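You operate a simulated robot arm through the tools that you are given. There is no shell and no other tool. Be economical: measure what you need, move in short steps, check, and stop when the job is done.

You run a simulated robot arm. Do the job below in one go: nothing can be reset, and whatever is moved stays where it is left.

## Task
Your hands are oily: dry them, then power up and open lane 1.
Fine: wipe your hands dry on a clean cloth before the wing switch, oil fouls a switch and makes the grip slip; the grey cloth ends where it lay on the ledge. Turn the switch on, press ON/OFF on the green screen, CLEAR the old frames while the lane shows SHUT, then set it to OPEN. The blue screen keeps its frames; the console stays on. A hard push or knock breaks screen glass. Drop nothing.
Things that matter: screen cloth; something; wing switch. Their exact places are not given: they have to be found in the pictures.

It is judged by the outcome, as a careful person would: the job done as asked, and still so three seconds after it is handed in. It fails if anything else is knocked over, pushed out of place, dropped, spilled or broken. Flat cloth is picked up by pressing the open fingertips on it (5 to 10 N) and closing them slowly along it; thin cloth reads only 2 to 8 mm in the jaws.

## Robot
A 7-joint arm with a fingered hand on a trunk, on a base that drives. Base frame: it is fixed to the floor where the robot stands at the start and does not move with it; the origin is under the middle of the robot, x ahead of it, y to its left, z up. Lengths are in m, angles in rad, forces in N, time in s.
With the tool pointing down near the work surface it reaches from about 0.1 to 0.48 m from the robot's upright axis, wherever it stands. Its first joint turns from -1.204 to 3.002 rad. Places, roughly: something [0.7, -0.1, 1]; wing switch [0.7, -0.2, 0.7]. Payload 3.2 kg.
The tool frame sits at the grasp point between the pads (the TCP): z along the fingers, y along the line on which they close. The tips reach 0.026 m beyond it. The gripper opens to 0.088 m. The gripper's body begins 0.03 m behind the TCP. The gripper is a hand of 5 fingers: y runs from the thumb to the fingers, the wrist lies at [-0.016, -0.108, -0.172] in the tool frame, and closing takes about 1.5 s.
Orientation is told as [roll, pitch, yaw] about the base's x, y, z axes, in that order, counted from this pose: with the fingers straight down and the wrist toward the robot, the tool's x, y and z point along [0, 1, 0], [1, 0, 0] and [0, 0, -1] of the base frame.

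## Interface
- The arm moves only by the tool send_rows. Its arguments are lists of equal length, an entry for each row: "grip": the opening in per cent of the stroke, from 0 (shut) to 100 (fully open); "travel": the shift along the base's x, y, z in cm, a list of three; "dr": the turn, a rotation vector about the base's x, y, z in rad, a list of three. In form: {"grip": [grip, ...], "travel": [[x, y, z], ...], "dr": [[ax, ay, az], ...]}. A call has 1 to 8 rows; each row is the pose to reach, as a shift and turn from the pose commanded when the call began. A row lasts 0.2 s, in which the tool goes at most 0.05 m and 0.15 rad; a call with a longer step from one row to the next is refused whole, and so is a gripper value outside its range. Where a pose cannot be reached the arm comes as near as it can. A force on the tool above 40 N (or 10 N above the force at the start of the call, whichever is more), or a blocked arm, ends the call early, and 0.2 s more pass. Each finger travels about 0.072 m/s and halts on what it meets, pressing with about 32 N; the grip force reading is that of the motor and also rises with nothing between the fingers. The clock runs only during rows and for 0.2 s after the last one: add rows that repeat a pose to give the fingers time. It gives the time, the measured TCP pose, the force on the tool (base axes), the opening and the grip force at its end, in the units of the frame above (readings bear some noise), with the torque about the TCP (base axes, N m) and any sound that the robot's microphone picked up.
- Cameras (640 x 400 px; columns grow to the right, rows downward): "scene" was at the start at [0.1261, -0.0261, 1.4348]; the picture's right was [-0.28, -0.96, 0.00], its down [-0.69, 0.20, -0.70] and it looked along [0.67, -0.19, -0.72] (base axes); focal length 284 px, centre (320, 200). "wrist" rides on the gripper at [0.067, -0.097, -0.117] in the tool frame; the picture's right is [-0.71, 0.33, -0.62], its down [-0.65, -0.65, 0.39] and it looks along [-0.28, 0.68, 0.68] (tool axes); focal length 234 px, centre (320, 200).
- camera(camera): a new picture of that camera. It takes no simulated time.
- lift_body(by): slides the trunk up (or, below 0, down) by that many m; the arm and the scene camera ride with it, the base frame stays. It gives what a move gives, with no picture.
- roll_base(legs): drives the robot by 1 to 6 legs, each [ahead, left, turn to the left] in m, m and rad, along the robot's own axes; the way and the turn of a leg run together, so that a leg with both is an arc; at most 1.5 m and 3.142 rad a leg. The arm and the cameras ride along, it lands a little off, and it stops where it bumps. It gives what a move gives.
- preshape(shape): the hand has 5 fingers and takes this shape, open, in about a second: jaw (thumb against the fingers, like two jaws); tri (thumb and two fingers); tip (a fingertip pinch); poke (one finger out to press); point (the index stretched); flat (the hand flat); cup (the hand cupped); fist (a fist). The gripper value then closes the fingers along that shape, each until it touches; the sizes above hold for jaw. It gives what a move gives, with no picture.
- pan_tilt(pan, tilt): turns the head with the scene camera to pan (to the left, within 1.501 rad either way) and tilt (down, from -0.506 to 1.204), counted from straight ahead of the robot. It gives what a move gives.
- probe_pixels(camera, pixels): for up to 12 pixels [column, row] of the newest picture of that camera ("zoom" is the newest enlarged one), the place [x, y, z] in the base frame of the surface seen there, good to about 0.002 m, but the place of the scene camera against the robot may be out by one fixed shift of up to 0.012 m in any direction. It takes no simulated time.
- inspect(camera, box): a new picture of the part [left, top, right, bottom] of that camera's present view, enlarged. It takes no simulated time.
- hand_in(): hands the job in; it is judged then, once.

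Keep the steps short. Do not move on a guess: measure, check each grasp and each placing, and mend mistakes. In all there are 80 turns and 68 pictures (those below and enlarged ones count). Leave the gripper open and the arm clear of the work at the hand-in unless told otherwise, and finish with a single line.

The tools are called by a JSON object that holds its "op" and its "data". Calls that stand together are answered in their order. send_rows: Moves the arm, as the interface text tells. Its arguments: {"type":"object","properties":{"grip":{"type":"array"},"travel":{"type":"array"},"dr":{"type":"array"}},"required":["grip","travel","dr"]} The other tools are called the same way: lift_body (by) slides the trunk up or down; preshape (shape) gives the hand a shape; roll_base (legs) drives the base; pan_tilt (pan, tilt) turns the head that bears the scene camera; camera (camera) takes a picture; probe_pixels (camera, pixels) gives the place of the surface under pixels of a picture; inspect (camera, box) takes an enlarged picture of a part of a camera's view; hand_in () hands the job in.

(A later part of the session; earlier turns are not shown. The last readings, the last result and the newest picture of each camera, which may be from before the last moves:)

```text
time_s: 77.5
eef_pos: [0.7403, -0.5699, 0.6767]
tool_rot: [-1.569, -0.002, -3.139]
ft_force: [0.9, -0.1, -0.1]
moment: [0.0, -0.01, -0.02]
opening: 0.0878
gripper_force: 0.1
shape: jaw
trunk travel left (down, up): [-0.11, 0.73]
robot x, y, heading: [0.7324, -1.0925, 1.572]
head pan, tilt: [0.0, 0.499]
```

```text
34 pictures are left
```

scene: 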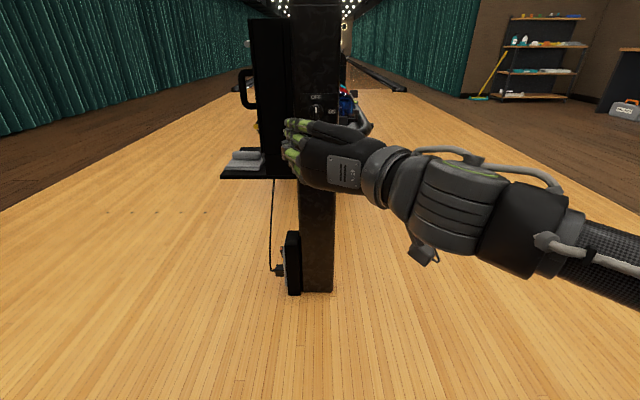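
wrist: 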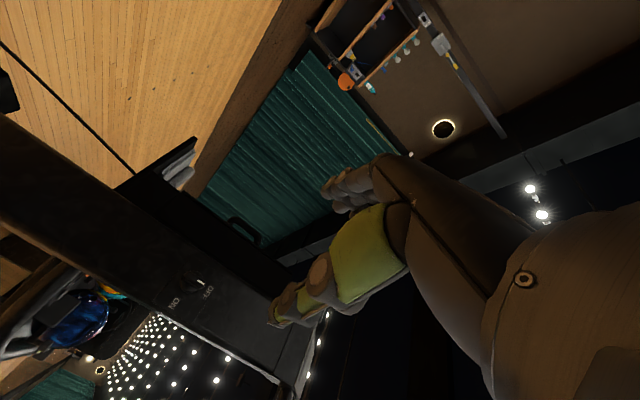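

The hand faces the post. I enlarge and probe the switch from both cameras.

{"op": "inspect", "data": {"camera": "wrist", "box": [140, 240, 260, 340]}}

{"op": "probe_pixels", "data": {"camera": "zoom", "pixels": [[240, 245], [300, 200], [250, 200], [310, 245], [270, 215], [275, 235], [200, 300], [380, 270]]}}

{"op": "inspect", "data": {"camera": "scene", "box": [285, 80, 355, 130]}}

{"op": "probe_pixels", "data": {"camera": "zoom", "pixels": [[285, 250], [285, 285], [250, 260], [320, 260], [285, 150], [430, 260]]}}

```text
4.00 times, centred on (200, 290) of wrist
```

zoom: 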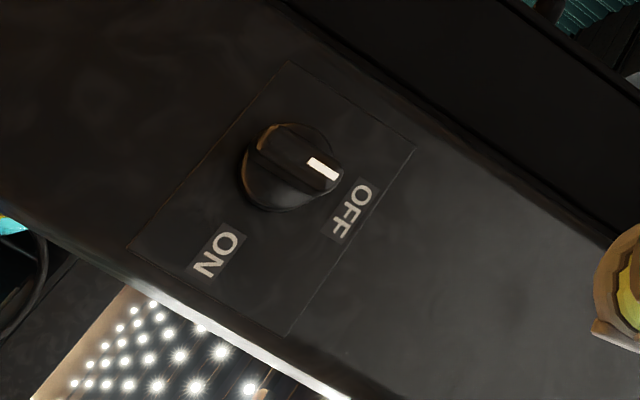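

```text
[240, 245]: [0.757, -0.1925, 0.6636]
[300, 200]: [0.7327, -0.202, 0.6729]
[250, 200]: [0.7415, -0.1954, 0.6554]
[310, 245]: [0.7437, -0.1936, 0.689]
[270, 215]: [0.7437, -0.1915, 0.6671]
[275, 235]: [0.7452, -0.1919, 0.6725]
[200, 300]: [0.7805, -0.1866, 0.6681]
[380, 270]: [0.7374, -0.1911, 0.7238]
```

```text
8.00 times, centred on (320, 105) of scene
```

zoom: 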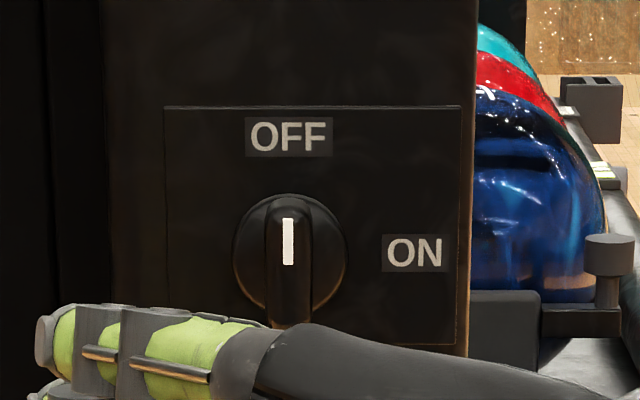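

```text
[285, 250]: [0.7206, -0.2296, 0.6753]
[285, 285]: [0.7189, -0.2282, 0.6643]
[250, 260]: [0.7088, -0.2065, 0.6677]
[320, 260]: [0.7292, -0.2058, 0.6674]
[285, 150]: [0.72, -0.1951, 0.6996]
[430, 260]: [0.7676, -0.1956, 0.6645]
```

{"op": "probe_pixels", "data": {"camera": "wrist", "pixels": [[200.5, 282], [203, 283], [193, 280], [186, 278], [208, 292.5], [174, 302], [189, 290]]}}

{"op": "probe_pixels", "data": {"camera": "zoom", "pixels": [[288, 135], [416, 253], [290, 225], [290, 295], [270, 250], [305, 250]]}}

```text
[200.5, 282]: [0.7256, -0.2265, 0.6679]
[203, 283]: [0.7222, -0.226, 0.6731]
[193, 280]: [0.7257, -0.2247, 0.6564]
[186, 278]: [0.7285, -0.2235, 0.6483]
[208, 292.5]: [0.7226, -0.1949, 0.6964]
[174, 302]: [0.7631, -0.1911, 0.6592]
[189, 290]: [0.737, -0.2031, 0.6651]
```

```text
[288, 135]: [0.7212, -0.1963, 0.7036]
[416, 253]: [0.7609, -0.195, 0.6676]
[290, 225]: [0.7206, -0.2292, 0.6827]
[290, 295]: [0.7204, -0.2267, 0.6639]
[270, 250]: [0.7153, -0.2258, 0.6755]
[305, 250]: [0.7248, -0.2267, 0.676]
```

Axis of the switch: (0.7226, ·, 0.659); wing sticks out to y≈−0.226, disc at −0.203. Before approaching I line up x and z and test the quarter turn in free air.

{"op": "send_rows", "data": {"grip": [100, 100, 100, 100, 100, 100, 100, 100], "travel": [[-1.8, 0, -1.8], [-1.8, 0, -1.8], [-1.8, 0, -1.8], [-1.8, 0, -1.8], [-1.8, 0, -1.8], [-1.8, 0, -1.8], [-1.8, 0, -1.8], [-1.8, 0, -1.8]], "dr": [[0, 0.14, 0], [0, 0.28, 0], [0, 0.42, 0], [0, 0.56, 0], [0, 0.7, 0], [0, 0.84, 0], [0, 0.98, 0], [0, 1.12, 0]]}}

{"op": "send_rows", "data": {"grip": [100, 100, 100, 100, 100], "travel": [[0, 0, 0], [0, 0, 0], [0, 0, 0], [0, 0, 0], [0, 0, 0]], "dr": [[0, 0.14, 0], [0, 0.28, 0], [0, 0.42, 0], [0, 0.5, 0], [0, 0.5, 0]]}}

```text
time_s: 79.3
eef_pos: [0.7937, -0.5777, 0.7457]
tool_rot: [-1.446, -1.077, 3.069]
ft_force: [0.1, 0.0, 0.3]
moment: [0.01, 0.0, 0.0]
opening: 0.0878
gripper_force: 0.0
shape: jaw
out of reach, approached as far as the arm can: row 5, 6, 7, 8
trunk travel left (down, up): [-0.11, 0.73]
robot x, y, heading: [0.7339, -1.0961, 1.569]
head pan, tilt: [0.0, 0.499]
```

```text
time_s: 80.5
eef_pos: [0.8559, -0.5755, 0.8019]
tool_rot: [-0.558, -1.458, 2.241]
ft_force: [-1.0, -0.1, 0.3]
moment: [0.01, 0.02, -0.04]
opening: 0.0879
gripper_force: 0.1
shape: jaw
out of reach, approached as far as the arm can: row 1, 2, 3, 4, 5
trunk travel left (down, up): [-0.11, 0.73]
robot x, y, heading: [0.7327, -1.0952, 1.572]
head pan, tilt: [0.0, 0.499]
```

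A +1.57 turn from this side is out of reach (limit ≈0.6). The other grip (hand turned half round, ending with the wrist above) may suit; I go back and test in free air in the negative direction.

{"op": "send_rows", "data": {"grip": [100, 100, 100, 100, 100, 100, 100, 100], "travel": [[0, 0, 0], [0, 0, 0], [0, 0, 0], [0, 0, 0], [0, 0, 0], [0, 0, 0], [0, 0, 0], [0, 0, 0]], "dr": [[0, -0.147, 0], [0, -0.294, 0], [0, -0.441, 0], [0, -0.588, 0], [0, -0.735, 0], [0, -0.882, 0], [0, -1.029, 0], [0, -1.176, 0]]}}

{"op": "send_rows", "data": {"grip": [100, 100, 100, 100, 100, 100, 100, 100], "travel": [[0, 0, 0], [0, 0, 0], [0, 0, 0], [0, 0, 0], [0, 0, 0], [0, 0, 0], [0, 0, 0], [0, 0, 0]], "dr": [[0, -0.147, 0], [0, -0.294, 0], [0, -0.441, 0], [0, -0.588, 0], [0, -0.735, 0], [0, -0.882, 0], [0, -1.029, 0], [0, -1.176, 0]]}}

{"op": "send_rows", "data": {"grip": [100, 100, 100, 100, 100, 100, 100, 100], "travel": [[0, 0, 0], [0, 0, 0], [0, 0, 0], [0, 0, 0], [0, 0, 0], [0, 0, 0], [0, 0, 0], [0, 0, 0]], "dr": [[0, -0.147, 0], [0, -0.294, 0], [0, -0.441, 0], [0, -0.588, 0], [0, -0.735, 0], [0, -0.839, 0], [0, -0.839, 0], [0, -0.839, 0]]}}

```text
time_s: 82.3
eef_pos: [0.8532, -0.5784, 0.8017]
tool_rot: [-1.427, -0.321, 3.049]
ft_force: [-0.4, -0.3, -1.1]
moment: [-0.01, 0.02, 0.03]
opening: 0.0879
gripper_force: 0.0
shape: jaw
trunk travel left (down, up): [-0.11, 0.73]
robot x, y, heading: [0.7355, -1.0944, 1.57]
head pan, tilt: [0.0, 0.499]
```

```text
time_s: 84.1
eef_pos: [0.8522, -0.5788, 0.801]
tool_rot: [-1.558, 0.853, 3.007]
ft_force: [0.8, -0.8, -0.3]
moment: [0.01, -0.02, 0.0]
opening: 0.088
gripper_force: 0.1
shape: jaw
trunk travel left (down, up): [-0.11, 0.73]
robot x, y, heading: [0.7302, -1.0969, 1.568]
head pan, tilt: [0.0, 0.499]
```

```text
time_s: 85.9
eef_pos: [0.8518, -0.5783, 0.8023]
tool_rot: [2.308, 1.417, 0.628]
ft_force: [0.4, 0.3, -0.7]
moment: [0.0, -0.03, 0.0]
opening: 0.0876
gripper_force: 0.1
shape: jaw
trunk travel left (down, up): [-0.11, 0.73]
robot x, y, heading: [0.7327, -1.095, 1.567]
head pan, tilt: [0.0, 0.499]
```

No limit met down to ≈−1.6. Continue to −π.

{"op": "send_rows", "data": {"grip": [100, 100, 100, 100, 100, 100, 100, 100], "travel": [[0, 0, 0], [0, 0, 0], [0, 0, 0], [0, 0, 0], [0, 0, 0], [0, 0, 0], [0, 0, 0], [0, 0, 0]], "dr": [[0, -0.147, 0], [0, -0.294, 0], [0, -0.441, 0], [0, -0.588, 0], [0, -0.735, 0], [0, -0.882, 0], [0, -1.029, 0], [0, -1.176, 0]]}}

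{"op": "camera", "data": {"camera": "scene"}}

```text
time_s: 87.7
eef_pos: [0.8516, -0.5784, 0.8012]
tool_rot: [1.717, 0.27, 0.093]
ft_force: [-0.2, -0.1, 0.0]
moment: [-0.01, 0.01, -0.01]
opening: 0.0876
gripper_force: 0.2
shape: jaw
trunk travel left (down, up): [-0.11, 0.73]
robot x, y, heading: [0.732, -1.0924, 1.573]
head pan, tilt: [0.0, 0.499]
```

```text
31 pictures are left
```

scene: 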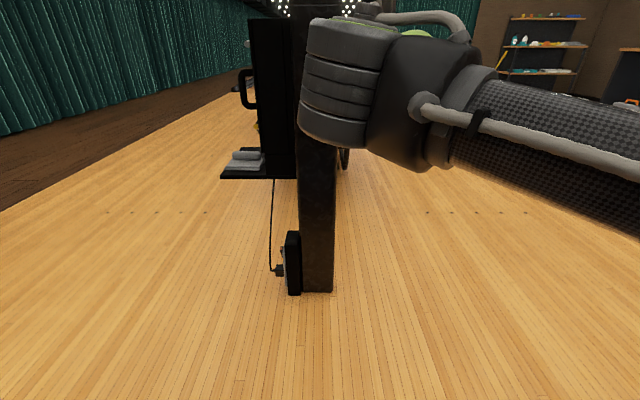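

That orientation is reachable. Now trim it to exactly roll π/2, bring trunk down 0.1 and base left 0.13 so the hand stays in this comfortable place, in line with the switch.

{"op": "lift_body", "data": {"by": -0.1}}

{"op": "roll_base", "data": {"legs": [[0, 0.13, 0]]}}

{"op": "send_rows", "data": {"grip": [100, 100, 100, 100], "travel": [[0, 0, -1.4], [0, 0, -2.8], [0, 0, -4.2], [0, 0, -4.2]], "dr": [[-0.044, -0.092, -0.024], [-0.089, -0.185, -0.049], [-0.133, -0.277, -0.073], [-0.133, -0.277, -0.073]]}}

{"op": "camera", "data": {"camera": "wrist"}}

```text
time_s: 89.0
eef_pos: [0.8508, -0.5773, 0.7013]
tool_rot: [1.717, 0.275, 0.091]
ft_force: [-0.7, -0.4, 0.3]
moment: [-0.01, 0.0, 0.0]
opening: 0.0877
gripper_force: 0.1
shape: jaw
trunk travel left (down, up): [-0.01, 0.83]
robot x, y, heading: [0.7321, -1.0969, 1.569]
head pan, tilt: [0.0, 0.499]
```

```text
time_s: 90.3
eef_pos: [0.7225, -0.5778, 0.7006]
tool_rot: [1.715, 0.274, 0.091]
ft_force: [0.3, 0.9, -0.8]
moment: [0.01, -0.01, -0.04]
opening: 0.0877
gripper_force: 0.1
shape: jaw
trunk travel left (down, up): [-0.01, 0.83]
robot x, y, heading: [0.6021, -1.0949, 1.572]
head pan, tilt: [0.0, 0.499]
```

```text
time_s: 91.3
eef_pos: [0.7146, -0.5705, 0.6236]
tool_rot: [1.576, 0.004, -0.003]
ft_force: [0.7, 0.2, 0.1]
moment: [0.01, 0.02, 0.01]
opening: 0.0879
gripper_force: 0.1
shape: jaw
out of reach, approached as far as the arm can: row 1, 2, 3, 4
trunk travel left (down, up): [-0.01, 0.83]
robot x, y, heading: [0.6058, -1.0947, 1.574]
head pan, tilt: [0.0, 0.499]
```

```text
30 pictures are left
```

wrist: 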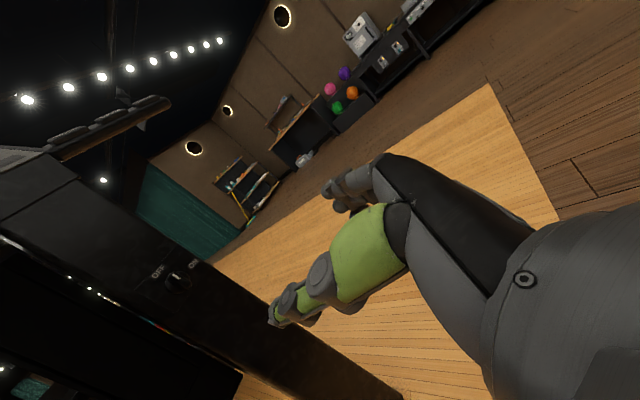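

Orientation is right, but the arm ended at z 0.624. I command the missing 3.5 cm up and 0.8 cm right to see if it holds.

{"op": "send_rows", "data": {"grip": [100, 100, 100], "travel": [[0.4, 0, 1.8], [0.8, 0, 3.5], [0.8, 0, 3.5]], "dr": [[0, 0, 0], [0, 0, 0], [0, 0, 0]]}}

```text
time_s: 92.1
eef_pos: [0.7164, -0.5674, 0.6236]
tool_rot: [1.575, 0.004, -0.002]
ft_force: [0.1, 0.4, -0.9]
moment: [-0.03, 0.01, 0.03]
opening: 0.0878
gripper_force: 0.1
shape: jaw
out of reach, approached as far as the arm can: row 1, 2, 3
trunk travel left (down, up): [-0.01, 0.83]
robot x, y, heading: [0.6023, -1.0917, 1.567]
head pan, tilt: [0.0, 0.499]
```

The height is limited in this posture; I use the trunk (+0.0355) instead, then test the quarter turn in free air.

{"op": "lift_body", "data": {"by": 0.0355}}

{"op": "send_rows", "data": {"grip": [100, 100, 100, 100, 100, 100, 100, 100], "travel": [[0, 0, 0], [0, 0, 0], [0, 0, 0], [0, 0, 0], [0, 0, 0], [0, 0, 0], [0, 0, 0], [0, 0, 0]], "dr": [[0, 0.14, 0], [0, 0.28, 0], [0, 0.42, 0], [0, 0.56, 0], [0, 0.7, 0], [0, 0.84, 0], [0, 0.98, 0], [0, 1.12, 0]]}}

{"op": "send_rows", "data": {"grip": [100, 100, 100, 100, 100], "travel": [[0, 0, 0], [0, 0, 0], [0, 0, 0], [0, 0, 0], [0, 0, 0]], "dr": [[0, 0.14, 0], [0, 0.28, 0], [0, 0.42, 0], [0, 0.45, 0], [0, 0.45, 0]]}}

```text
time_s: 92.9
eef_pos: [0.7152, -0.5676, 0.6593]
tool_rot: [1.575, 0.003, 0.0]
ft_force: [-0.5, 0.8, 0.5]
moment: [0.02, 0.02, 0.01]
opening: 0.088
gripper_force: 0.1
shape: jaw
trunk travel left (down, up): [-0.046, 0.794]
robot x, y, heading: [0.604, -1.0935, 1.575]
head pan, tilt: [0.0, 0.499]
```

```text
time_s: 94.7
eef_pos: [0.7153, -0.5684, 0.6603]
tool_rot: [1.568, 1.127, -0.005]
ft_force: [0.0, -0.2, 0.3]
moment: [0.02, 0.0, 0.01]
opening: 0.088
gripper_force: 0.2
shape: jaw
trunk travel left (down, up): [-0.046, 0.794]
robot x, y, heading: [0.5985, -1.0952, 1.577]
head pan, tilt: [0.0, 0.499]
```

```text
time_s: 95.9
eef_pos: [0.7155, -0.5681, 0.6603]
tool_rot: [-1.25, 1.565, -2.826]
ft_force: [0.3, -0.2, -0.2]
moment: [-0.01, 0.02, -0.01]
opening: 0.0881
gripper_force: 0.0
shape: jaw
trunk travel left (down, up): [-0.046, 0.794]
robot x, y, heading: [0.6047, -1.095, 1.57]
head pan, tilt: [0.0, 0.499]
```

The full quarter turn works in place. I turn back, then drive in to 7 cm short of the switch and look.

{"op": "send_rows", "data": {"grip": [100, 100, 100, 100, 100, 100, 100, 100], "travel": [[0, 0, 0], [0, 0, 0], [0, 0, 0], [0, 0, 0], [0, 0, 0], [0, 0, 0], [0, 0, 0], [0, 0, 0]], "dr": [[0, -0.147, 0], [0, -0.294, 0], [0, -0.441, 0], [0, -0.588, 0], [0, -0.735, 0], [0, -0.882, 0], [0, -1.029, 0], [0, -1.176, 0]]}}

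{"op": "send_rows", "data": {"grip": [100, 100, 100, 100], "travel": [[0, 0, 0], [0, 0, 0], [0, 0, 0], [0, 0, 0]], "dr": [[0, -0.147, 0], [0, -0.294, 0], [0, -0.392, 0], [0, -0.392, 0]]}}

{"op": "roll_base", "data": {"legs": [[0.26, -0.007, 0]]}}

{"op": "camera", "data": {"camera": "wrist"}}

{"op": "camera", "data": {"camera": "scene"}}

```text
time_s: 97.7
eef_pos: [0.7152, -0.5674, 0.6594]
tool_rot: [1.572, 0.396, -0.002]
ft_force: [-0.8, -0.1, 0.2]
moment: [0.01, -0.01, -0.02]
opening: 0.088
gripper_force: 0.0
shape: jaw
trunk travel left (down, up): [-0.046, 0.794]
robot x, y, heading: [0.6055, -1.0915, 1.573]
head pan, tilt: [0.0, 0.499]
```

```text
time_s: 98.7
eef_pos: [0.7165, -0.5679, 0.6601]
tool_rot: [1.574, 0.003, -0.002]
ft_force: [0.3, 0.3, -0.3]
moment: [0.01, 0.02, -0.01]
opening: 0.0878
gripper_force: 0.0
shape: jaw
trunk travel left (down, up): [-0.046, 0.794]
robot x, y, heading: [0.6028, -1.0948, 1.57]
head pan, tilt: [0.0, 0.499]
```

```text
time_s: 100.5
eef_pos: [0.7237, -0.3105, 0.6598]
tool_rot: [1.575, 0.006, -0.003]
ft_force: [-0.2, -0.2, -0.2]
moment: [0.0, 0.03, 0.0]
opening: 0.0877
gripper_force: 0.1
shape: jaw
trunk travel left (down, up): [-0.046, 0.794]
robot x, y, heading: [0.6096, -0.837, 1.569]
head pan, tilt: [0.0, 0.499]
```

```text
29 pictures are left
```

wrist: 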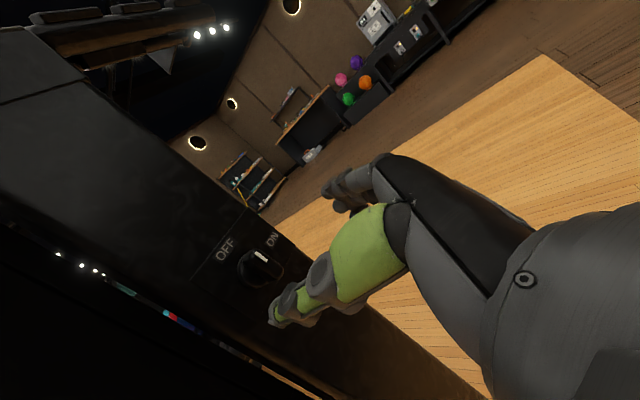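

```text
28 pictures are left
```

scene: 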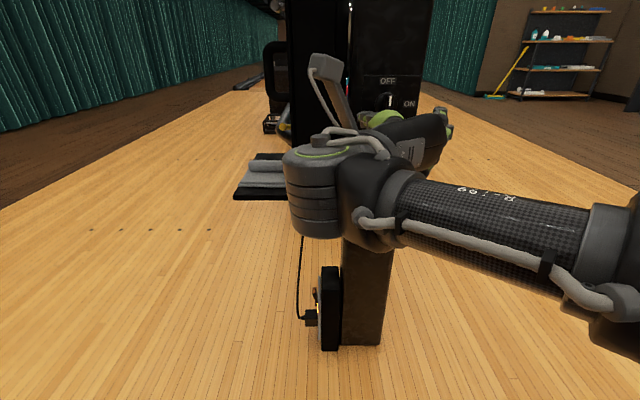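

Re-measure the switch from here.

{"op": "probe_pixels", "data": {"camera": "wrist", "pixels": [[226, 250], [272, 240], [261, 257], [255, 260], [268, 264], [275, 272], [245, 270]]}}

{"op": "inspect", "data": {"camera": "wrist", "box": [200, 220, 320, 330]}}

```text
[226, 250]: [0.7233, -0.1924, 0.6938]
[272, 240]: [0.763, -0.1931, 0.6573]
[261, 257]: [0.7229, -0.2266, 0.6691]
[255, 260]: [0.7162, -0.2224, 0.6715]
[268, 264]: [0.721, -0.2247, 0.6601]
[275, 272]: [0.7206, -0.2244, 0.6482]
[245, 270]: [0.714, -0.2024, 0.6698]
```

```text
3.64 times, centred on (260, 275) of wrist
```

zoom: 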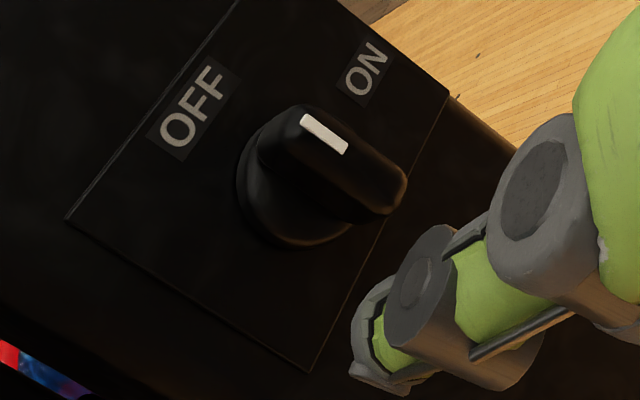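

Axis (0.722, 0.658); the hand is in line. Advance 7 cm straight in with the arm.

{"op": "send_rows", "data": {"grip": [100, 100, 100, 100, 100], "travel": [[0, 2, 0], [-0.1, 4, -0.1], [-0.1, 6, -0.1], [-0.1, 7.1, -0.1], [-0.1, 7.1, -0.1]], "dr": [[0, 0, 0], [0, 0, 0], [0, 0, 0], [0, 0, 0], [0, 0, 0]]}}

{"op": "camera", "data": {"camera": "wrist"}}

```text
time_s: 101.7
eef_pos: [0.7233, -0.2407, 0.6589]
tool_rot: [1.575, 0.006, -0.002]
ft_force: [-0.3, -0.5, 0.1]
moment: [-0.01, 0.01, 0.01]
opening: 0.0878
gripper_force: 0.1
shape: jaw
trunk travel left (down, up): [-0.046, 0.794]
robot x, y, heading: [0.6115, -0.8391, 1.571]
head pan, tilt: [0.0, 0.499]
```

```text
26 pictures are left
```

wrist: 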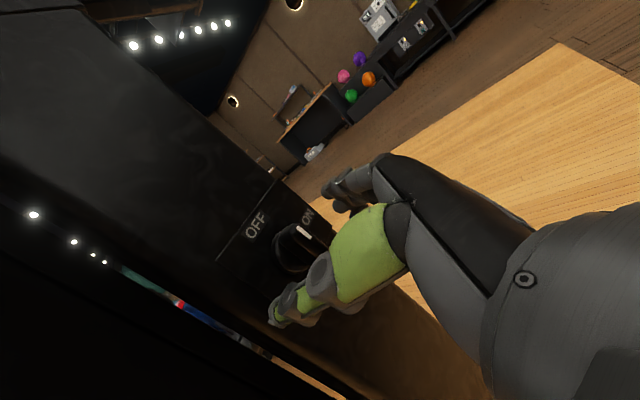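

At y −0.241, no contact. Close slowly on the wing.

{"op": "send_rows", "data": {"grip": [85, 70, 55, 40, 28, 18, 10, 10], "travel": [[0, 0, 0], [0, 0, 0], [0, 0, 0], [0, 0, 0], [0, 0, 0], [0, 0, 0], [0, 0, 0], [0, 0, 0]], "dr": [[0, 0, 0], [0, 0, 0], [0, 0, 0], [0, 0, 0], [0, 0, 0], [0, 0, 0], [0, 0, 0], [0, 0, 0]]}}

{"op": "inspect", "data": {"camera": "wrist", "box": [200, 170, 400, 330]}}

```text
time_s: 103.5
eef_pos: [0.7223, -0.24, 0.6594]
tool_rot: [1.577, 0.006, -0.004]
ft_force: [0.0, -1.5, 0.1]
moment: [-0.03, -0.02, -0.03]
opening: 0.0096
gripper_force: 0.1
shape: jaw
trunk travel left (down, up): [-0.046, 0.794]
robot x, y, heading: [0.611, -0.8345, 1.572]
head pan, tilt: [0.0, 0.499]
```

```text
2.50 times, centred on (300, 250) of wrist
```

zoom: 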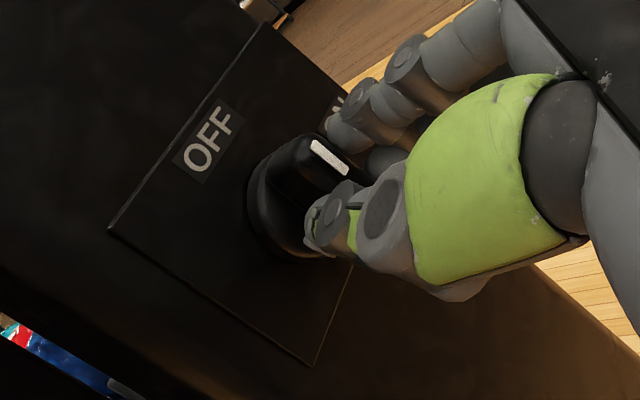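

The fingers are at the wing (9.6 mm). Squeeze to hold it.

{"op": "send_rows", "data": {"grip": [5, 0, 0, 0], "travel": [[0, 0, 0], [0, 0, 0], [0, 0, 0], [0, 0, 0]], "dr": [[0, 0, 0], [0, 0, 0], [0, 0, 0], [0, 0, 0]]}}

```text
time_s: 104.5
eef_pos: [0.7212, -0.2405, 0.6576]
tool_rot: [1.575, 0.005, -0.001]
ft_force: [-3.6, 1.7, 0.2]
moment: [0.01, 0.0, 0.07]
opening: 0.0087
gripper_force: 31.7
shape: jaw
trunk travel left (down, up): [-0.046, 0.794]
robot x, y, heading: [0.6128, -0.8365, 1.575]
head pan, tilt: [0.0, 0.499]
```

Held: 8.7 mm at 32 N. Turn clockwise (+y rotation) in two parts.

{"op": "send_rows", "data": {"grip": [0, 0, 0, 0, 0, 0, 0, 0], "travel": [[0, 0, 0], [0, 0, 0], [0, 0, 0], [0, 0, 0], [0, 0, 0], [0, 0, 0], [0, 0, 0], [0, 0, 0]], "dr": [[0, 0.1, 0], [0, 0.2, 0], [0, 0.3, 0], [0, 0.4, 0], [0, 0.5, 0], [0, 0.6, 0], [0, 0.7, 0], [0, 0.8, 0]]}}

{"op": "send_rows", "data": {"grip": [0, 0, 0, 0, 0, 0, 0, 0], "travel": [[0, 0, 0], [0, 0, 0], [0, 0, 0], [0, 0, 0], [0, 0, 0], [0, 0, 0], [0, 0, 0], [0, 0, 0]], "dr": [[0, 0.1, 0], [0, 0.2, 0], [0, 0.3, 0], [0, 0.4, 0], [0, 0.5, 0], [0, 0.6, 0], [0, 0.7, 0], [0, 0.78, 0]]}}

{"op": "camera", "data": {"camera": "wrist"}}

```text
time_s: 106.3
eef_pos: [0.7216, -0.2407, 0.6599]
tool_rot: [1.575, 0.805, -0.002]
ft_force: [-7.0, -7.8, 2.8]
moment: [0.0, 0.01, 0.15]
opening: 0.0084
gripper_force: 31.9
shape: jaw
trunk travel left (down, up): [-0.046, 0.794]
robot x, y, heading: [0.6094, -0.8362, 1.572]
head pan, tilt: [0.0, 0.499]
```

```text
time_s: 108.1
eef_pos: [0.7229, -0.2406, 0.6606]
tool_rot: [-1.525, 1.554, -3.095]
ft_force: [-4.4, -0.4, 7.4]
moment: [0.09, 0.0, 0.12]
opening: 0.0085
gripper_force: 32.4
shape: jaw
trunk travel left (down, up): [-0.046, 0.794]
robot x, y, heading: [0.6106, -0.8374, 1.567]
head pan, tilt: [0.0, 0.499]
```

```text
24 pictures are left
```

wrist: 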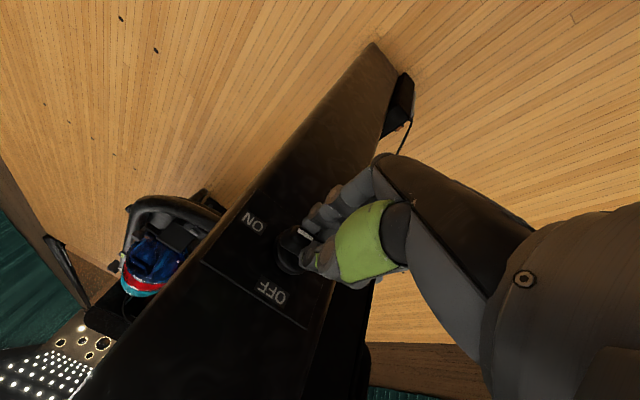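

The white mark now points to ON. Open and withdraw straight back 7 cm, then check the switch and screens.

{"op": "send_rows", "data": {"grip": [15, 30, 45, 60, 80, 100, 100], "travel": [[0, 0, 0], [0, 0, 0], [0, 0, 0], [0, 0, 0], [0, 0, 0], [0, 0, 0], [0, 0, 0]], "dr": [[0, 0, 0], [0, 0, 0], [0, 0, 0], [0, 0, 0], [0, 0, 0], [0, 0, 0], [0, 0, 0]]}}

{"op": "roll_base", "data": {"legs": [[-0.45, 0, 0]]}}

{"op": "lift_body", "data": {"by": 0.4}}

{"op": "camera", "data": {"camera": "scene"}}

```text
time_s: 109.7
eef_pos: [0.7227, -0.2399, 0.6589]
tool_rot: [-1.332, 1.554, -2.902]
ft_force: [-0.2, -0.4, 0.2]
moment: [-0.02, 0.01, 0.0]
opening: 0.0879
gripper_force: 0.1
shape: jaw
trunk travel left (down, up): [-0.046, 0.794]
robot x, y, heading: [0.6092, -0.8348, 1.569]
head pan, tilt: [0.0, 0.499]
```

```text
time_s: 112.5
eef_pos: [0.723, -0.6876, 0.658]
tool_rot: [-1.321, 1.557, -2.898]
ft_force: [0.3, 0.2, 0.7]
moment: [0.01, 0.0, 0.01]
opening: 0.0879
gripper_force: 0.1
shape: jaw
trunk travel left (down, up): [-0.046, 0.794]
robot x, y, heading: [0.6112, -1.2848, 1.563]
head pan, tilt: [0.0, 0.499]
```

```text
time_s: 116.3
eef_pos: [0.7236, -0.6882, 1.0584]
tool_rot: [-1.32, 1.556, -2.897]
ft_force: [-0.2, 0.4, 0.3]
moment: [0.03, -0.03, 0.03]
opening: 0.0879
gripper_force: 0.1
shape: jaw
trunk travel left (down, up): [-0.446, 0.394]
robot x, y, heading: [0.6092, -1.282, 1.566]
head pan, tilt: [0.0, 0.499]
```

```text
23 pictures are left
```

scene: 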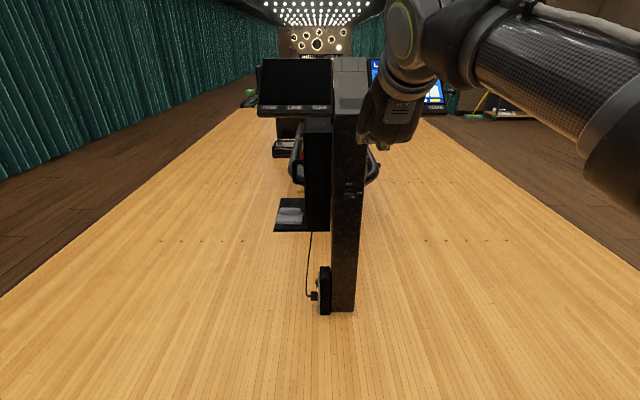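

Power is on: the right screen lights blue. The left is dark (the green one). Zoom on both and the switch.

{"op": "inspect", "data": {"camera": "scene", "box": [240, 45, 470, 125]}}

{"op": "inspect", "data": {"camera": "scene", "box": [325, 170, 375, 210]}}

```text
2.78 times, centred on (355, 85) of scene
```

zoom: 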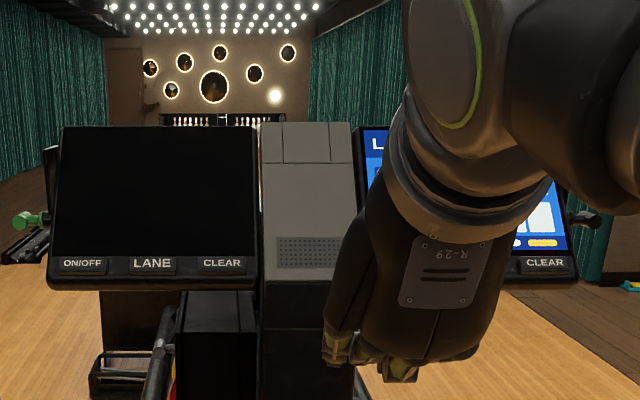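

```text
10.00 times, centred on (350, 190) of scene
```

zoom: 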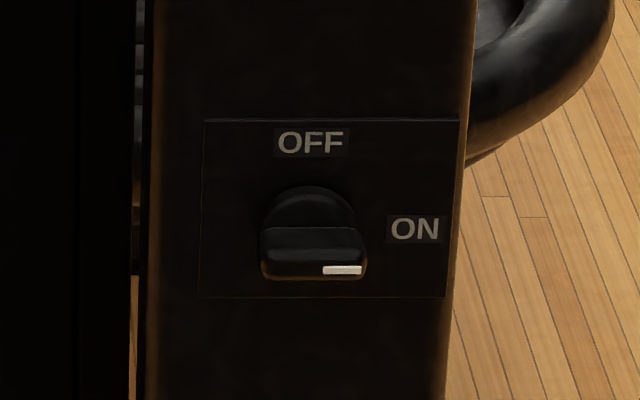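

The switch is at ON. The right screen is the blue one (leave it alone). Left buttons: ON/OFF, LANE, CLEAR at x≈0.45, 0.53, 0.61, y≈−0.187, z≈0.965. I shape the hand to poke and tilt it along the screen's normal (≈0.67 rad down).

{"op": "preshape", "data": {"shape": "poke"}}

{"op": "send_rows", "data": {"grip": [100, 100, 100, 100, 100, 100], "travel": [[0, 0, 0], [0, 0, 0], [0, 0, 0], [0, 0, 0], [0, 0, 0], [0, 0, 0]], "dr": [[-0.14, 0, 0], [-0.28, 0, 0], [-0.42, 0, 0], [-0.56, 0, 0], [-0.67, 0, 0], [-0.67, 0, 0]]}}

{"op": "camera", "data": {"camera": "scene"}}

{"op": "camera", "data": {"camera": "wrist"}}

```text
time_s: 117.2
eef_pos: [0.7237, -0.6879, 1.0587]
tool_rot: [-1.319, 1.555, -2.898]
ft_force: [0.0, 0.3, 0.4]
moment: [-0.01, 0.01, -0.02]
opening: 0.0001
gripper_force: 0.1
shape: poke
trunk travel left (down, up): [-0.446, 0.394]
robot x, y, heading: [0.6085, -1.2822, 1.563]
head pan, tilt: [0.0, 0.499]
```

```text
time_s: 118.6
eef_pos: [0.7269, -0.7454, 1.0024]
tool_rot: [-0.012, 0.893, -1.596]
ft_force: [0.1, 0.0, 0.1]
moment: [-0.01, 0.01, 0.01]
opening: 0.0
gripper_force: 0.0
shape: poke
out of reach, approached as far as the arm can: row 3, 4, 5, 6
trunk travel left (down, up): [-0.446, 0.394]
robot x, y, heading: [0.6085, -1.2839, 1.565]
head pan, tilt: [0.0, 0.499]
```

```text
20 pictures are left
```

scene: 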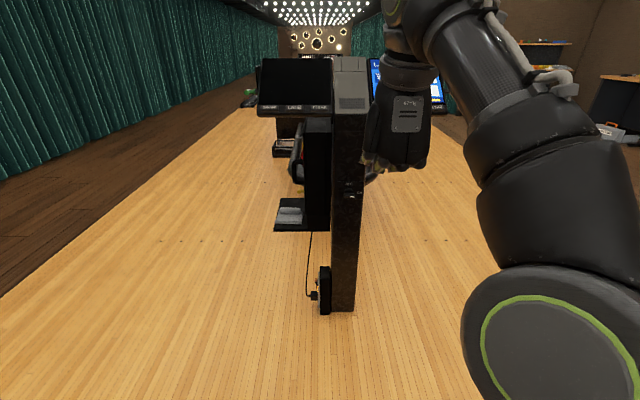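

```text
19 pictures are left
```

wrist: 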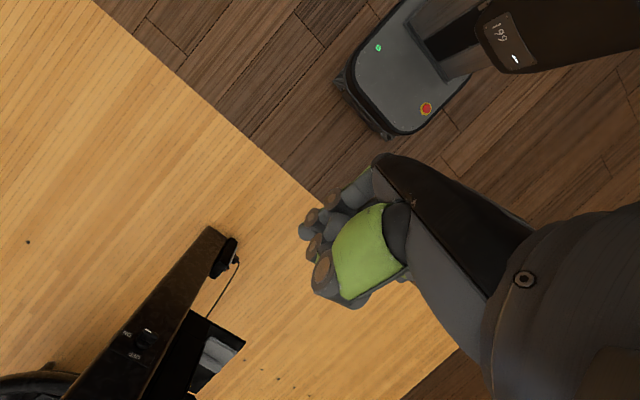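

Orientation is reached, only the position drifted (the base and trunk can make that up). I need to see which finger is out.

{"op": "inspect", "data": {"camera": "wrist", "box": [270, 130, 450, 330]}}

{"op": "inspect", "data": {"camera": "scene", "box": [340, 80, 450, 190]}}

```text
2.00 times, centred on (360, 230) of wrist
```

zoom: 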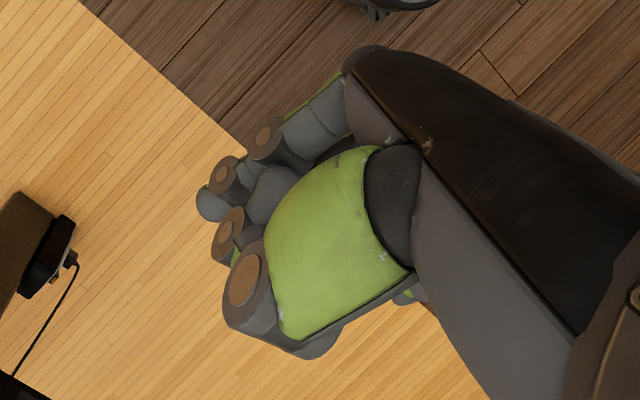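

```text
3.64 times, centred on (395, 135) of scene
```

zoom: 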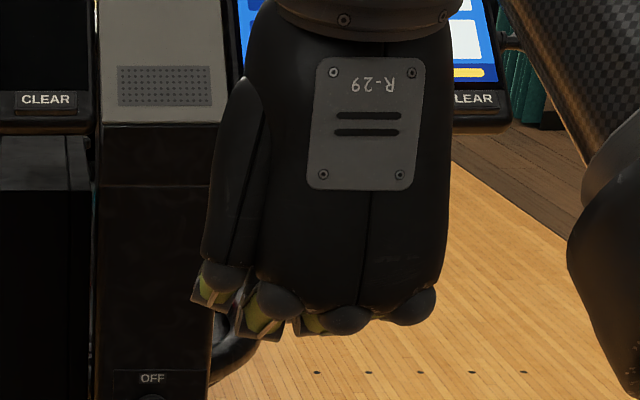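

{"op": "probe_pixels", "data": {"camera": "wrist", "pixels": [[300, 232], [303, 231], [308, 220], [316, 248], [325, 275], [330, 210], [350, 185]]}}

{"op": "preshape", "data": {"shape": "point"}}

{"op": "camera", "data": {"camera": "wrist"}}

```text
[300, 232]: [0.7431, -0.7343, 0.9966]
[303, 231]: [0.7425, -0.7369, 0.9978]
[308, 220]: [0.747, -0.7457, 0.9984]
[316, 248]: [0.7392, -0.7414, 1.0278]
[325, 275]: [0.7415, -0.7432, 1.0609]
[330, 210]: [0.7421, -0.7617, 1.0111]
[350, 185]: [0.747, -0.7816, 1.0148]
```

```text
time_s: 119.5
eef_pos: [0.7265, -0.7455, 1.0042]
tool_rot: [-0.012, 0.897, -1.595]
ft_force: [0.3, 0.2, 0.0]
moment: [-0.01, -0.04, 0.01]
opening: 0.0001
gripper_force: 0.0
shape: point
trunk travel left (down, up): [-0.446, 0.394]
robot x, y, heading: [0.606, -1.2804, 1.567]
head pan, tilt: [0.0, 0.499]
```

```text
16 pictures are left
```

wrist: 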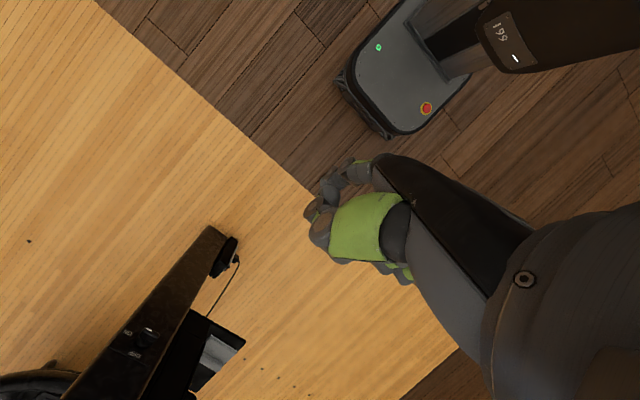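

{"op": "inspect", "data": {"camera": "scene", "box": [330, 80, 460, 210]}}

```text
3.08 times, centred on (395, 145) of scene
```

zoom: 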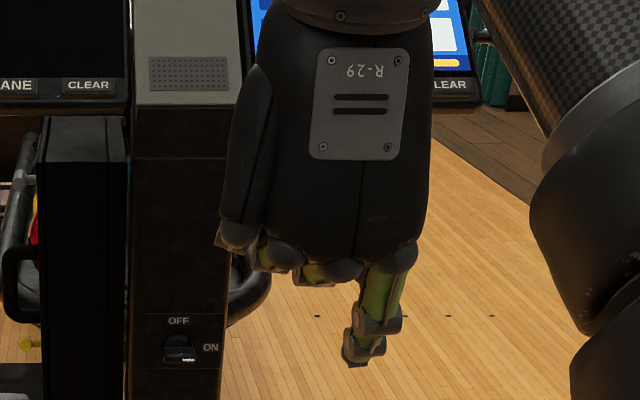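

"Point" stretches the index finger (rightmost, tip at zoom (357,363)). Probe its tip and the buttons in the same picture.

{"op": "probe_pixels", "data": {"camera": "zoom", "pixels": [[357, 363], [350, 360], [368, 348], [375, 325], [380, 285], [398, 255], [290, 265], [330, 278], [88, 85], [15, 85], [88, 60], [250, 250]]}}

{"op": "probe_pixels", "data": {"camera": "wrist", "pixels": [[310, 212], [325, 190], [335, 180], [350, 168], [318, 230]]}}

```text
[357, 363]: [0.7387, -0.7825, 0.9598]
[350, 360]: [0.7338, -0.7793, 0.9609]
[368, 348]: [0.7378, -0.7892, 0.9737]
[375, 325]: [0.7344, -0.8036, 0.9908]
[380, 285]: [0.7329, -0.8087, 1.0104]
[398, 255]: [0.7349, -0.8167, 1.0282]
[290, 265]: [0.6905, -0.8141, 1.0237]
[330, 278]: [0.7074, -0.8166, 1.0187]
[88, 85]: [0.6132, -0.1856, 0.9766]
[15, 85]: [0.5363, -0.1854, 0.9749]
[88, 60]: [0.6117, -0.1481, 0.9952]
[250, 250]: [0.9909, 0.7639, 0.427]
```

```text
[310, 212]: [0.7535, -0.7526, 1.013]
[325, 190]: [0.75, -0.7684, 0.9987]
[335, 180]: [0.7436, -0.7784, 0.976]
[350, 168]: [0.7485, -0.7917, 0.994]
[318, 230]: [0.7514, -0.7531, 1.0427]
```

The index points nearly along the screen's normal. I tilt +0.15 rad to give the thumb more room, raise the trunk, and drive near the ON/OFF button, staying ≈15 cm off.

{"op": "send_rows", "data": {"grip": [100, 100, 100], "travel": [[0, 0, 0], [0, 0, 0], [0, 0, 0]], "dr": [[0.08, 0, 0], [0.15, 0, 0], [0.15, 0, 0]]}}

{"op": "lift_body", "data": {"by": 0.14}}

{"op": "roll_base", "data": {"legs": [[0, 0.286, 0], [0.44, 0, 0]]}}

{"op": "camera", "data": {"camera": "scene"}}

```text
time_s: 120.3
eef_pos: [0.7233, -0.7446, 1.0059]
tool_rot: [-0.018, 1.047, -1.601]
ft_force: [-0.4, 0.0, 0.1]
moment: [-0.02, 0.02, -0.01]
opening: 0.0003
gripper_force: 0.1
shape: point
trunk travel left (down, up): [-0.446, 0.394]
robot x, y, heading: [0.6075, -1.2836, 1.568]
head pan, tilt: [0.0, 0.499]
```

```text
time_s: 122.0
eef_pos: [0.724, -0.7459, 1.1449]
tool_rot: [-0.019, 1.046, -1.6]
ft_force: [0.4, -0.5, 0.6]
moment: [0.01, -0.03, -0.02]
opening: 0.0001
gripper_force: 0.1
shape: point
trunk travel left (down, up): [-0.586, 0.254]
robot x, y, heading: [0.6099, -1.2797, 1.558]
head pan, tilt: [0.0, 0.499]
```

```text
time_s: 126.2
eef_pos: [0.4361, -0.3109, 1.1468]
tool_rot: [-0.019, 1.047, -1.594]
ft_force: [0.2, 0.9, -0.1]
moment: [0.0, 0.0, 0.0]
opening: 0.0
gripper_force: 0.0
shape: point
trunk travel left (down, up): [-0.586, 0.254]
robot x, y, heading: [0.3253, -0.8507, 1.57]
head pan, tilt: [0.0, 0.499]
```

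```text
14 pictures are left
```

scene: 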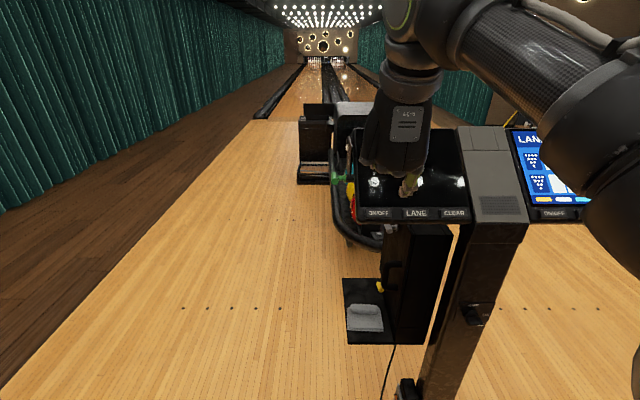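

{"op": "probe_pixels", "data": {"camera": "scene", "pixels": [[405, 194], [407, 192], [409, 188], [411, 184], [378, 213], [416, 213], [454, 213], [378, 206], [378, 200], [455, 195]]}}

{"op": "inspect", "data": {"camera": "scene", "box": [340, 140, 480, 230]}}

```text
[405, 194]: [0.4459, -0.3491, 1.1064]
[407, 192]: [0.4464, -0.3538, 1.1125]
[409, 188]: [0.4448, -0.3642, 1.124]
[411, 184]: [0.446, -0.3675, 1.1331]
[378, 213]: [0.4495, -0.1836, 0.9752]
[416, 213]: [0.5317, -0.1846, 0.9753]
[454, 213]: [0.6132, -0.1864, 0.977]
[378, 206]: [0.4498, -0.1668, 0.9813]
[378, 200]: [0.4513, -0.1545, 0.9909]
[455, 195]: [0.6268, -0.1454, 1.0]
```

```text
4.44 times, centred on (410, 185) of scene
```

zoom: 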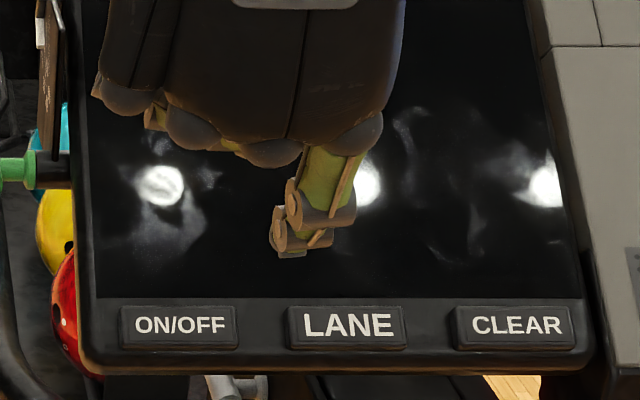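

Tip at ≈(0.445,−0.346,1.10), ON/OFF at (0.4495,−0.184,0.975), in the same camera. Drive ahead 0.145, lower the trunk 0.095 to hover ≈3 cm above the button.

{"op": "roll_base", "data": {"legs": [[0.145, -0.005, 0]]}}

{"op": "lift_body", "data": {"by": -0.09}}

{"op": "inspect", "data": {"camera": "scene", "box": [300, 160, 500, 300]}}

```text
time_s: 127.5
eef_pos: [0.4411, -0.1621, 1.1452]
tool_rot: [-0.02, 1.046, -1.593]
ft_force: [-0.4, 0.8, 0.0]
moment: [0.0, -0.03, 0.02]
opening: 0.0002
gripper_force: 0.1
shape: point
trunk travel left (down, up): [-0.586, 0.254]
robot x, y, heading: [0.3306, -0.7085, 1.569]
head pan, tilt: [0.0, 0.499]
```

```text
time_s: 128.8
eef_pos: [0.4408, -0.1643, 1.0559]
tool_rot: [-0.017, 1.047, -1.592]
ft_force: [0.8, -0.2, 0.6]
moment: [-0.02, 0.01, -0.03]
opening: 0.0001
gripper_force: 0.0
shape: point
trunk travel left (down, up): [-0.496, 0.344]
robot x, y, heading: [0.328, -0.7012, 1.578]
head pan, tilt: [0.0, 0.499]
```

```text
2.86 times, centred on (400, 230) of scene
```

zoom: 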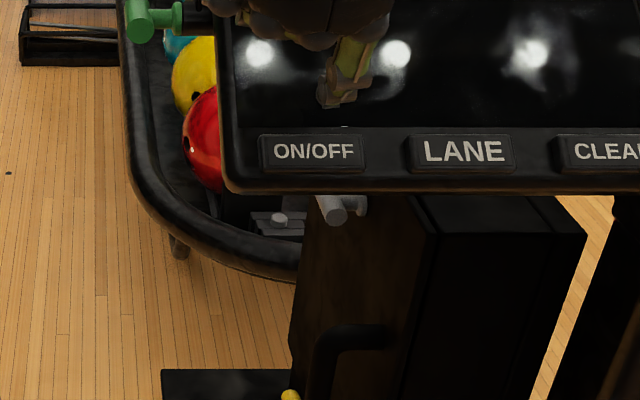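

{"op": "probe_pixels", "data": {"camera": "zoom", "pixels": [[330, 104], [338, 98], [330, 95], [313, 152], [313, 140], [313, 165], [463, 152], [290, 115], [345, 90]]}}

```text
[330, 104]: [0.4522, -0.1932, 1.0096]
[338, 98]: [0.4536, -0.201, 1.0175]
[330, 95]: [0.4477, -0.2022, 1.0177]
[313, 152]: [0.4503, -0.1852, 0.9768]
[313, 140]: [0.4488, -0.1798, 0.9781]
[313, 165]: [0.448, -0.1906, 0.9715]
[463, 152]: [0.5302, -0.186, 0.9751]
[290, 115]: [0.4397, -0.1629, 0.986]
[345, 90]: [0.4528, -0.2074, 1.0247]
```

Tip ≈3 cm above ON/OFF. Move down 2 cm with the arm and check it follows.

{"op": "send_rows", "data": {"grip": [100, 100, 100], "travel": [[0, 0.1, -1.0], [0, 0.2, -2.0], [0, 0.2, -2.0]], "dr": [[0, 0, 0], [0, 0, 0], [0, 0, 0]]}}

```text
time_s: 129.6
eef_pos: [0.4399, -0.1622, 1.0359]
tool_rot: [-0.021, 1.048, -1.594]
ft_force: [-0.2, 0.4, 0.3]
moment: [-0.01, -0.01, 0.01]
opening: 0.0
gripper_force: 0.1
shape: point
trunk travel left (down, up): [-0.496, 0.344]
robot x, y, heading: [0.3276, -0.6999, 1.572]
head pan, tilt: [0.0, 0.499]
```

The arm follows well, no contact. Creep down in 2 mm steps along the normal.

{"op": "send_rows", "data": {"grip": [100, 100], "travel": [[0, 0.1, -0.3], [0, 0.15, -0.5]], "dr": [[0, 0, 0], [0, 0, 0]]}}

{"op": "send_rows", "data": {"grip": [100, 100], "travel": [[0, 0.05, -0.15], [0, 0.05, -0.2]], "dr": [[0, 0, 0], [0, 0, 0]]}}

```text
time_s: 130.2
eef_pos: [0.4417, -0.1614, 1.0316]
tool_rot: [-0.019, 1.046, -1.594]
ft_force: [0.8, 0.3, 0.7]
moment: [-0.03, 0.02, 0.02]
opening: 0.0834
gripper_force: 0.1
shape: point
trunk travel left (down, up): [-0.496, 0.344]
robot x, y, heading: [0.3275, -0.7041, 1.577]
head pan, tilt: [0.0, 0.499]
```

```text
time_s: 130.8
eef_pos: [0.4404, -0.1597, 1.0288]
tool_rot: [-0.018, 1.048, -1.595]
ft_force: [-0.9, -1.4, 0.5]
moment: [-0.05, -0.04, 0.01]
opening: 0.0837
gripper_force: 0.1
shape: point
trunk travel left (down, up): [-0.496, 0.344]
robot x, y, heading: [0.33, -0.706, 1.572]
head pan, tilt: [0.0, 0.499]
heard: click
```

A click. Lift back up 3 cm and look at the screen.

{"op": "send_rows", "data": {"grip": [100, 100, 100], "travel": [[0, -0.3, 0.9], [0, -0.5, 2.7], [0, -0.5, 2.7]], "dr": [[0, 0, 0], [0, 0, 0], [0, 0, 0]]}}

{"op": "inspect", "data": {"camera": "scene", "box": [340, 90, 560, 240]}}

```text
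time_s: 131.6
eef_pos: [0.4411, -0.163, 1.0554]
tool_rot: [-0.018, 1.047, -1.594]
ft_force: [0.6, -0.8, -0.3]
moment: [0.06, -0.01, 0.01]
opening: 0.0835
gripper_force: 0.0
shape: point
trunk travel left (down, up): [-0.496, 0.344]
robot x, y, heading: [0.3312, -0.7051, 1.573]
head pan, tilt: [0.0, 0.499]
```

```text
2.67 times, centred on (450, 165) of scene
```

zoom: 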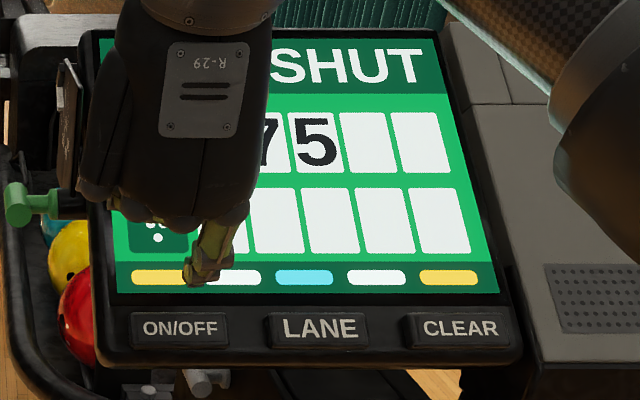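

Green screen on, lane shows SHUT with old frames ("75"). Next CLEAR at x≈0.613: drive right 0.163.

{"op": "send_rows", "data": {"grip": [100, 100], "travel": [[0, -0.5, 1.5], [0, -0.5, 1.5]], "dr": [[0, 0, 0], [0, 0, 0]]}}

{"op": "roll_base", "data": {"legs": [[0, -0.163, 0]]}}

{"op": "inspect", "data": {"camera": "scene", "box": [300, 120, 480, 260]}}

```text
time_s: 132.2
eef_pos: [0.4405, -0.1686, 1.0716]
tool_rot: [-0.017, 1.045, -1.594]
ft_force: [-0.2, 1.0, 0.6]
moment: [-0.02, -0.01, -0.05]
opening: 0.0836
gripper_force: 0.0
shape: point
trunk travel left (down, up): [-0.496, 0.344]
robot x, y, heading: [0.329, -0.7038, 1.569]
head pan, tilt: [0.0, 0.499]
```

```text
time_s: 133.6
eef_pos: [0.6051, -0.1687, 1.0716]
tool_rot: [-0.021, 1.047, -1.597]
ft_force: [0.1, -0.4, -0.8]
moment: [-0.01, 0.03, 0.0]
opening: 0.0835
gripper_force: 0.1
shape: point
trunk travel left (down, up): [-0.496, 0.344]
robot x, y, heading: [0.493, -0.7034, 1.573]
head pan, tilt: [0.0, 0.499]
```

```text
2.86 times, centred on (390, 190) of scene
```

zoom: 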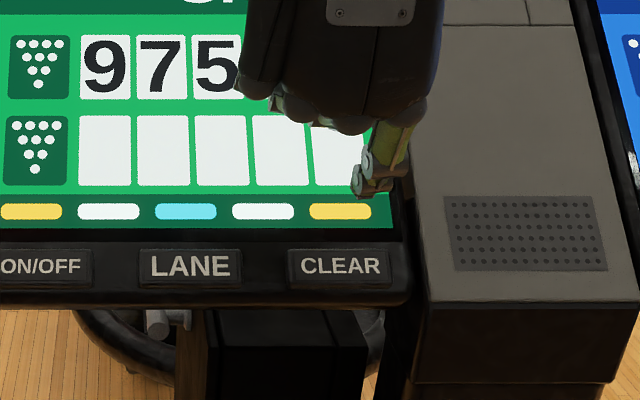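

Tip is above CLEAR (same height relation as before). Descend to just above, then creep to the click depth (TCP z≈1.029).

{"op": "send_rows", "data": {"grip": [100, 100, 100, 100], "travel": [[0, 0.3, -1.5], [0, 0.6, -3.0], [0, 0.75, -3.7], [0, 0.75, -3.7]], "dr": [[0, 0, 0], [0, 0, 0], [0, 0, 0], [0, 0, 0]]}}

{"op": "send_rows", "data": {"grip": [100, 100], "travel": [[0, 0.05, -0.25], [0, 0.1, -0.45]], "dr": [[0, 0, 0], [0, 0, 0]]}}

```text
time_s: 134.6
eef_pos: [0.6053, -0.1616, 1.0344]
tool_rot: [-0.02, 1.049, -1.595]
ft_force: [0.7, -0.5, 0.0]
moment: [0.01, 0.04, 0.01]
opening: 0.0834
gripper_force: 0.1
shape: point
trunk travel left (down, up): [-0.496, 0.344]
robot x, y, heading: [0.494, -0.7038, 1.568]
head pan, tilt: [0.0, 0.499]
```

```text
time_s: 135.2
eef_pos: [0.6054, -0.1607, 1.0302]
tool_rot: [-0.02, 1.047, -1.597]
ft_force: [-0.1, -0.4, 1.2]
moment: [-0.03, 0.03, 0.02]
opening: 0.0832
gripper_force: 0.1
shape: point
trunk travel left (down, up): [-0.496, 0.344]
robot x, y, heading: [0.4923, -0.7027, 1.576]
head pan, tilt: [0.0, 0.499]
```

No click yet; a further 2 mm.

{"op": "send_rows", "data": {"grip": [100, 100], "travel": [[0, 0.05, -0.12], [0, 0.08, -0.2]], "dr": [[0, 0, 0], [0, 0, 0]]}}

```text
time_s: 135.8
eef_pos: [0.6044, -0.1618, 1.0283]
tool_rot: [-0.018, 1.047, -1.597]
ft_force: [-0.1, -0.9, 2.3]
moment: [-0.07, -0.02, -0.02]
opening: 0.0835
gripper_force: 0.0
shape: point
trunk travel left (down, up): [-0.496, 0.344]
robot x, y, heading: [0.4936, -0.7034, 1.569]
head pan, tilt: [0.0, 0.499]
heard: click
```

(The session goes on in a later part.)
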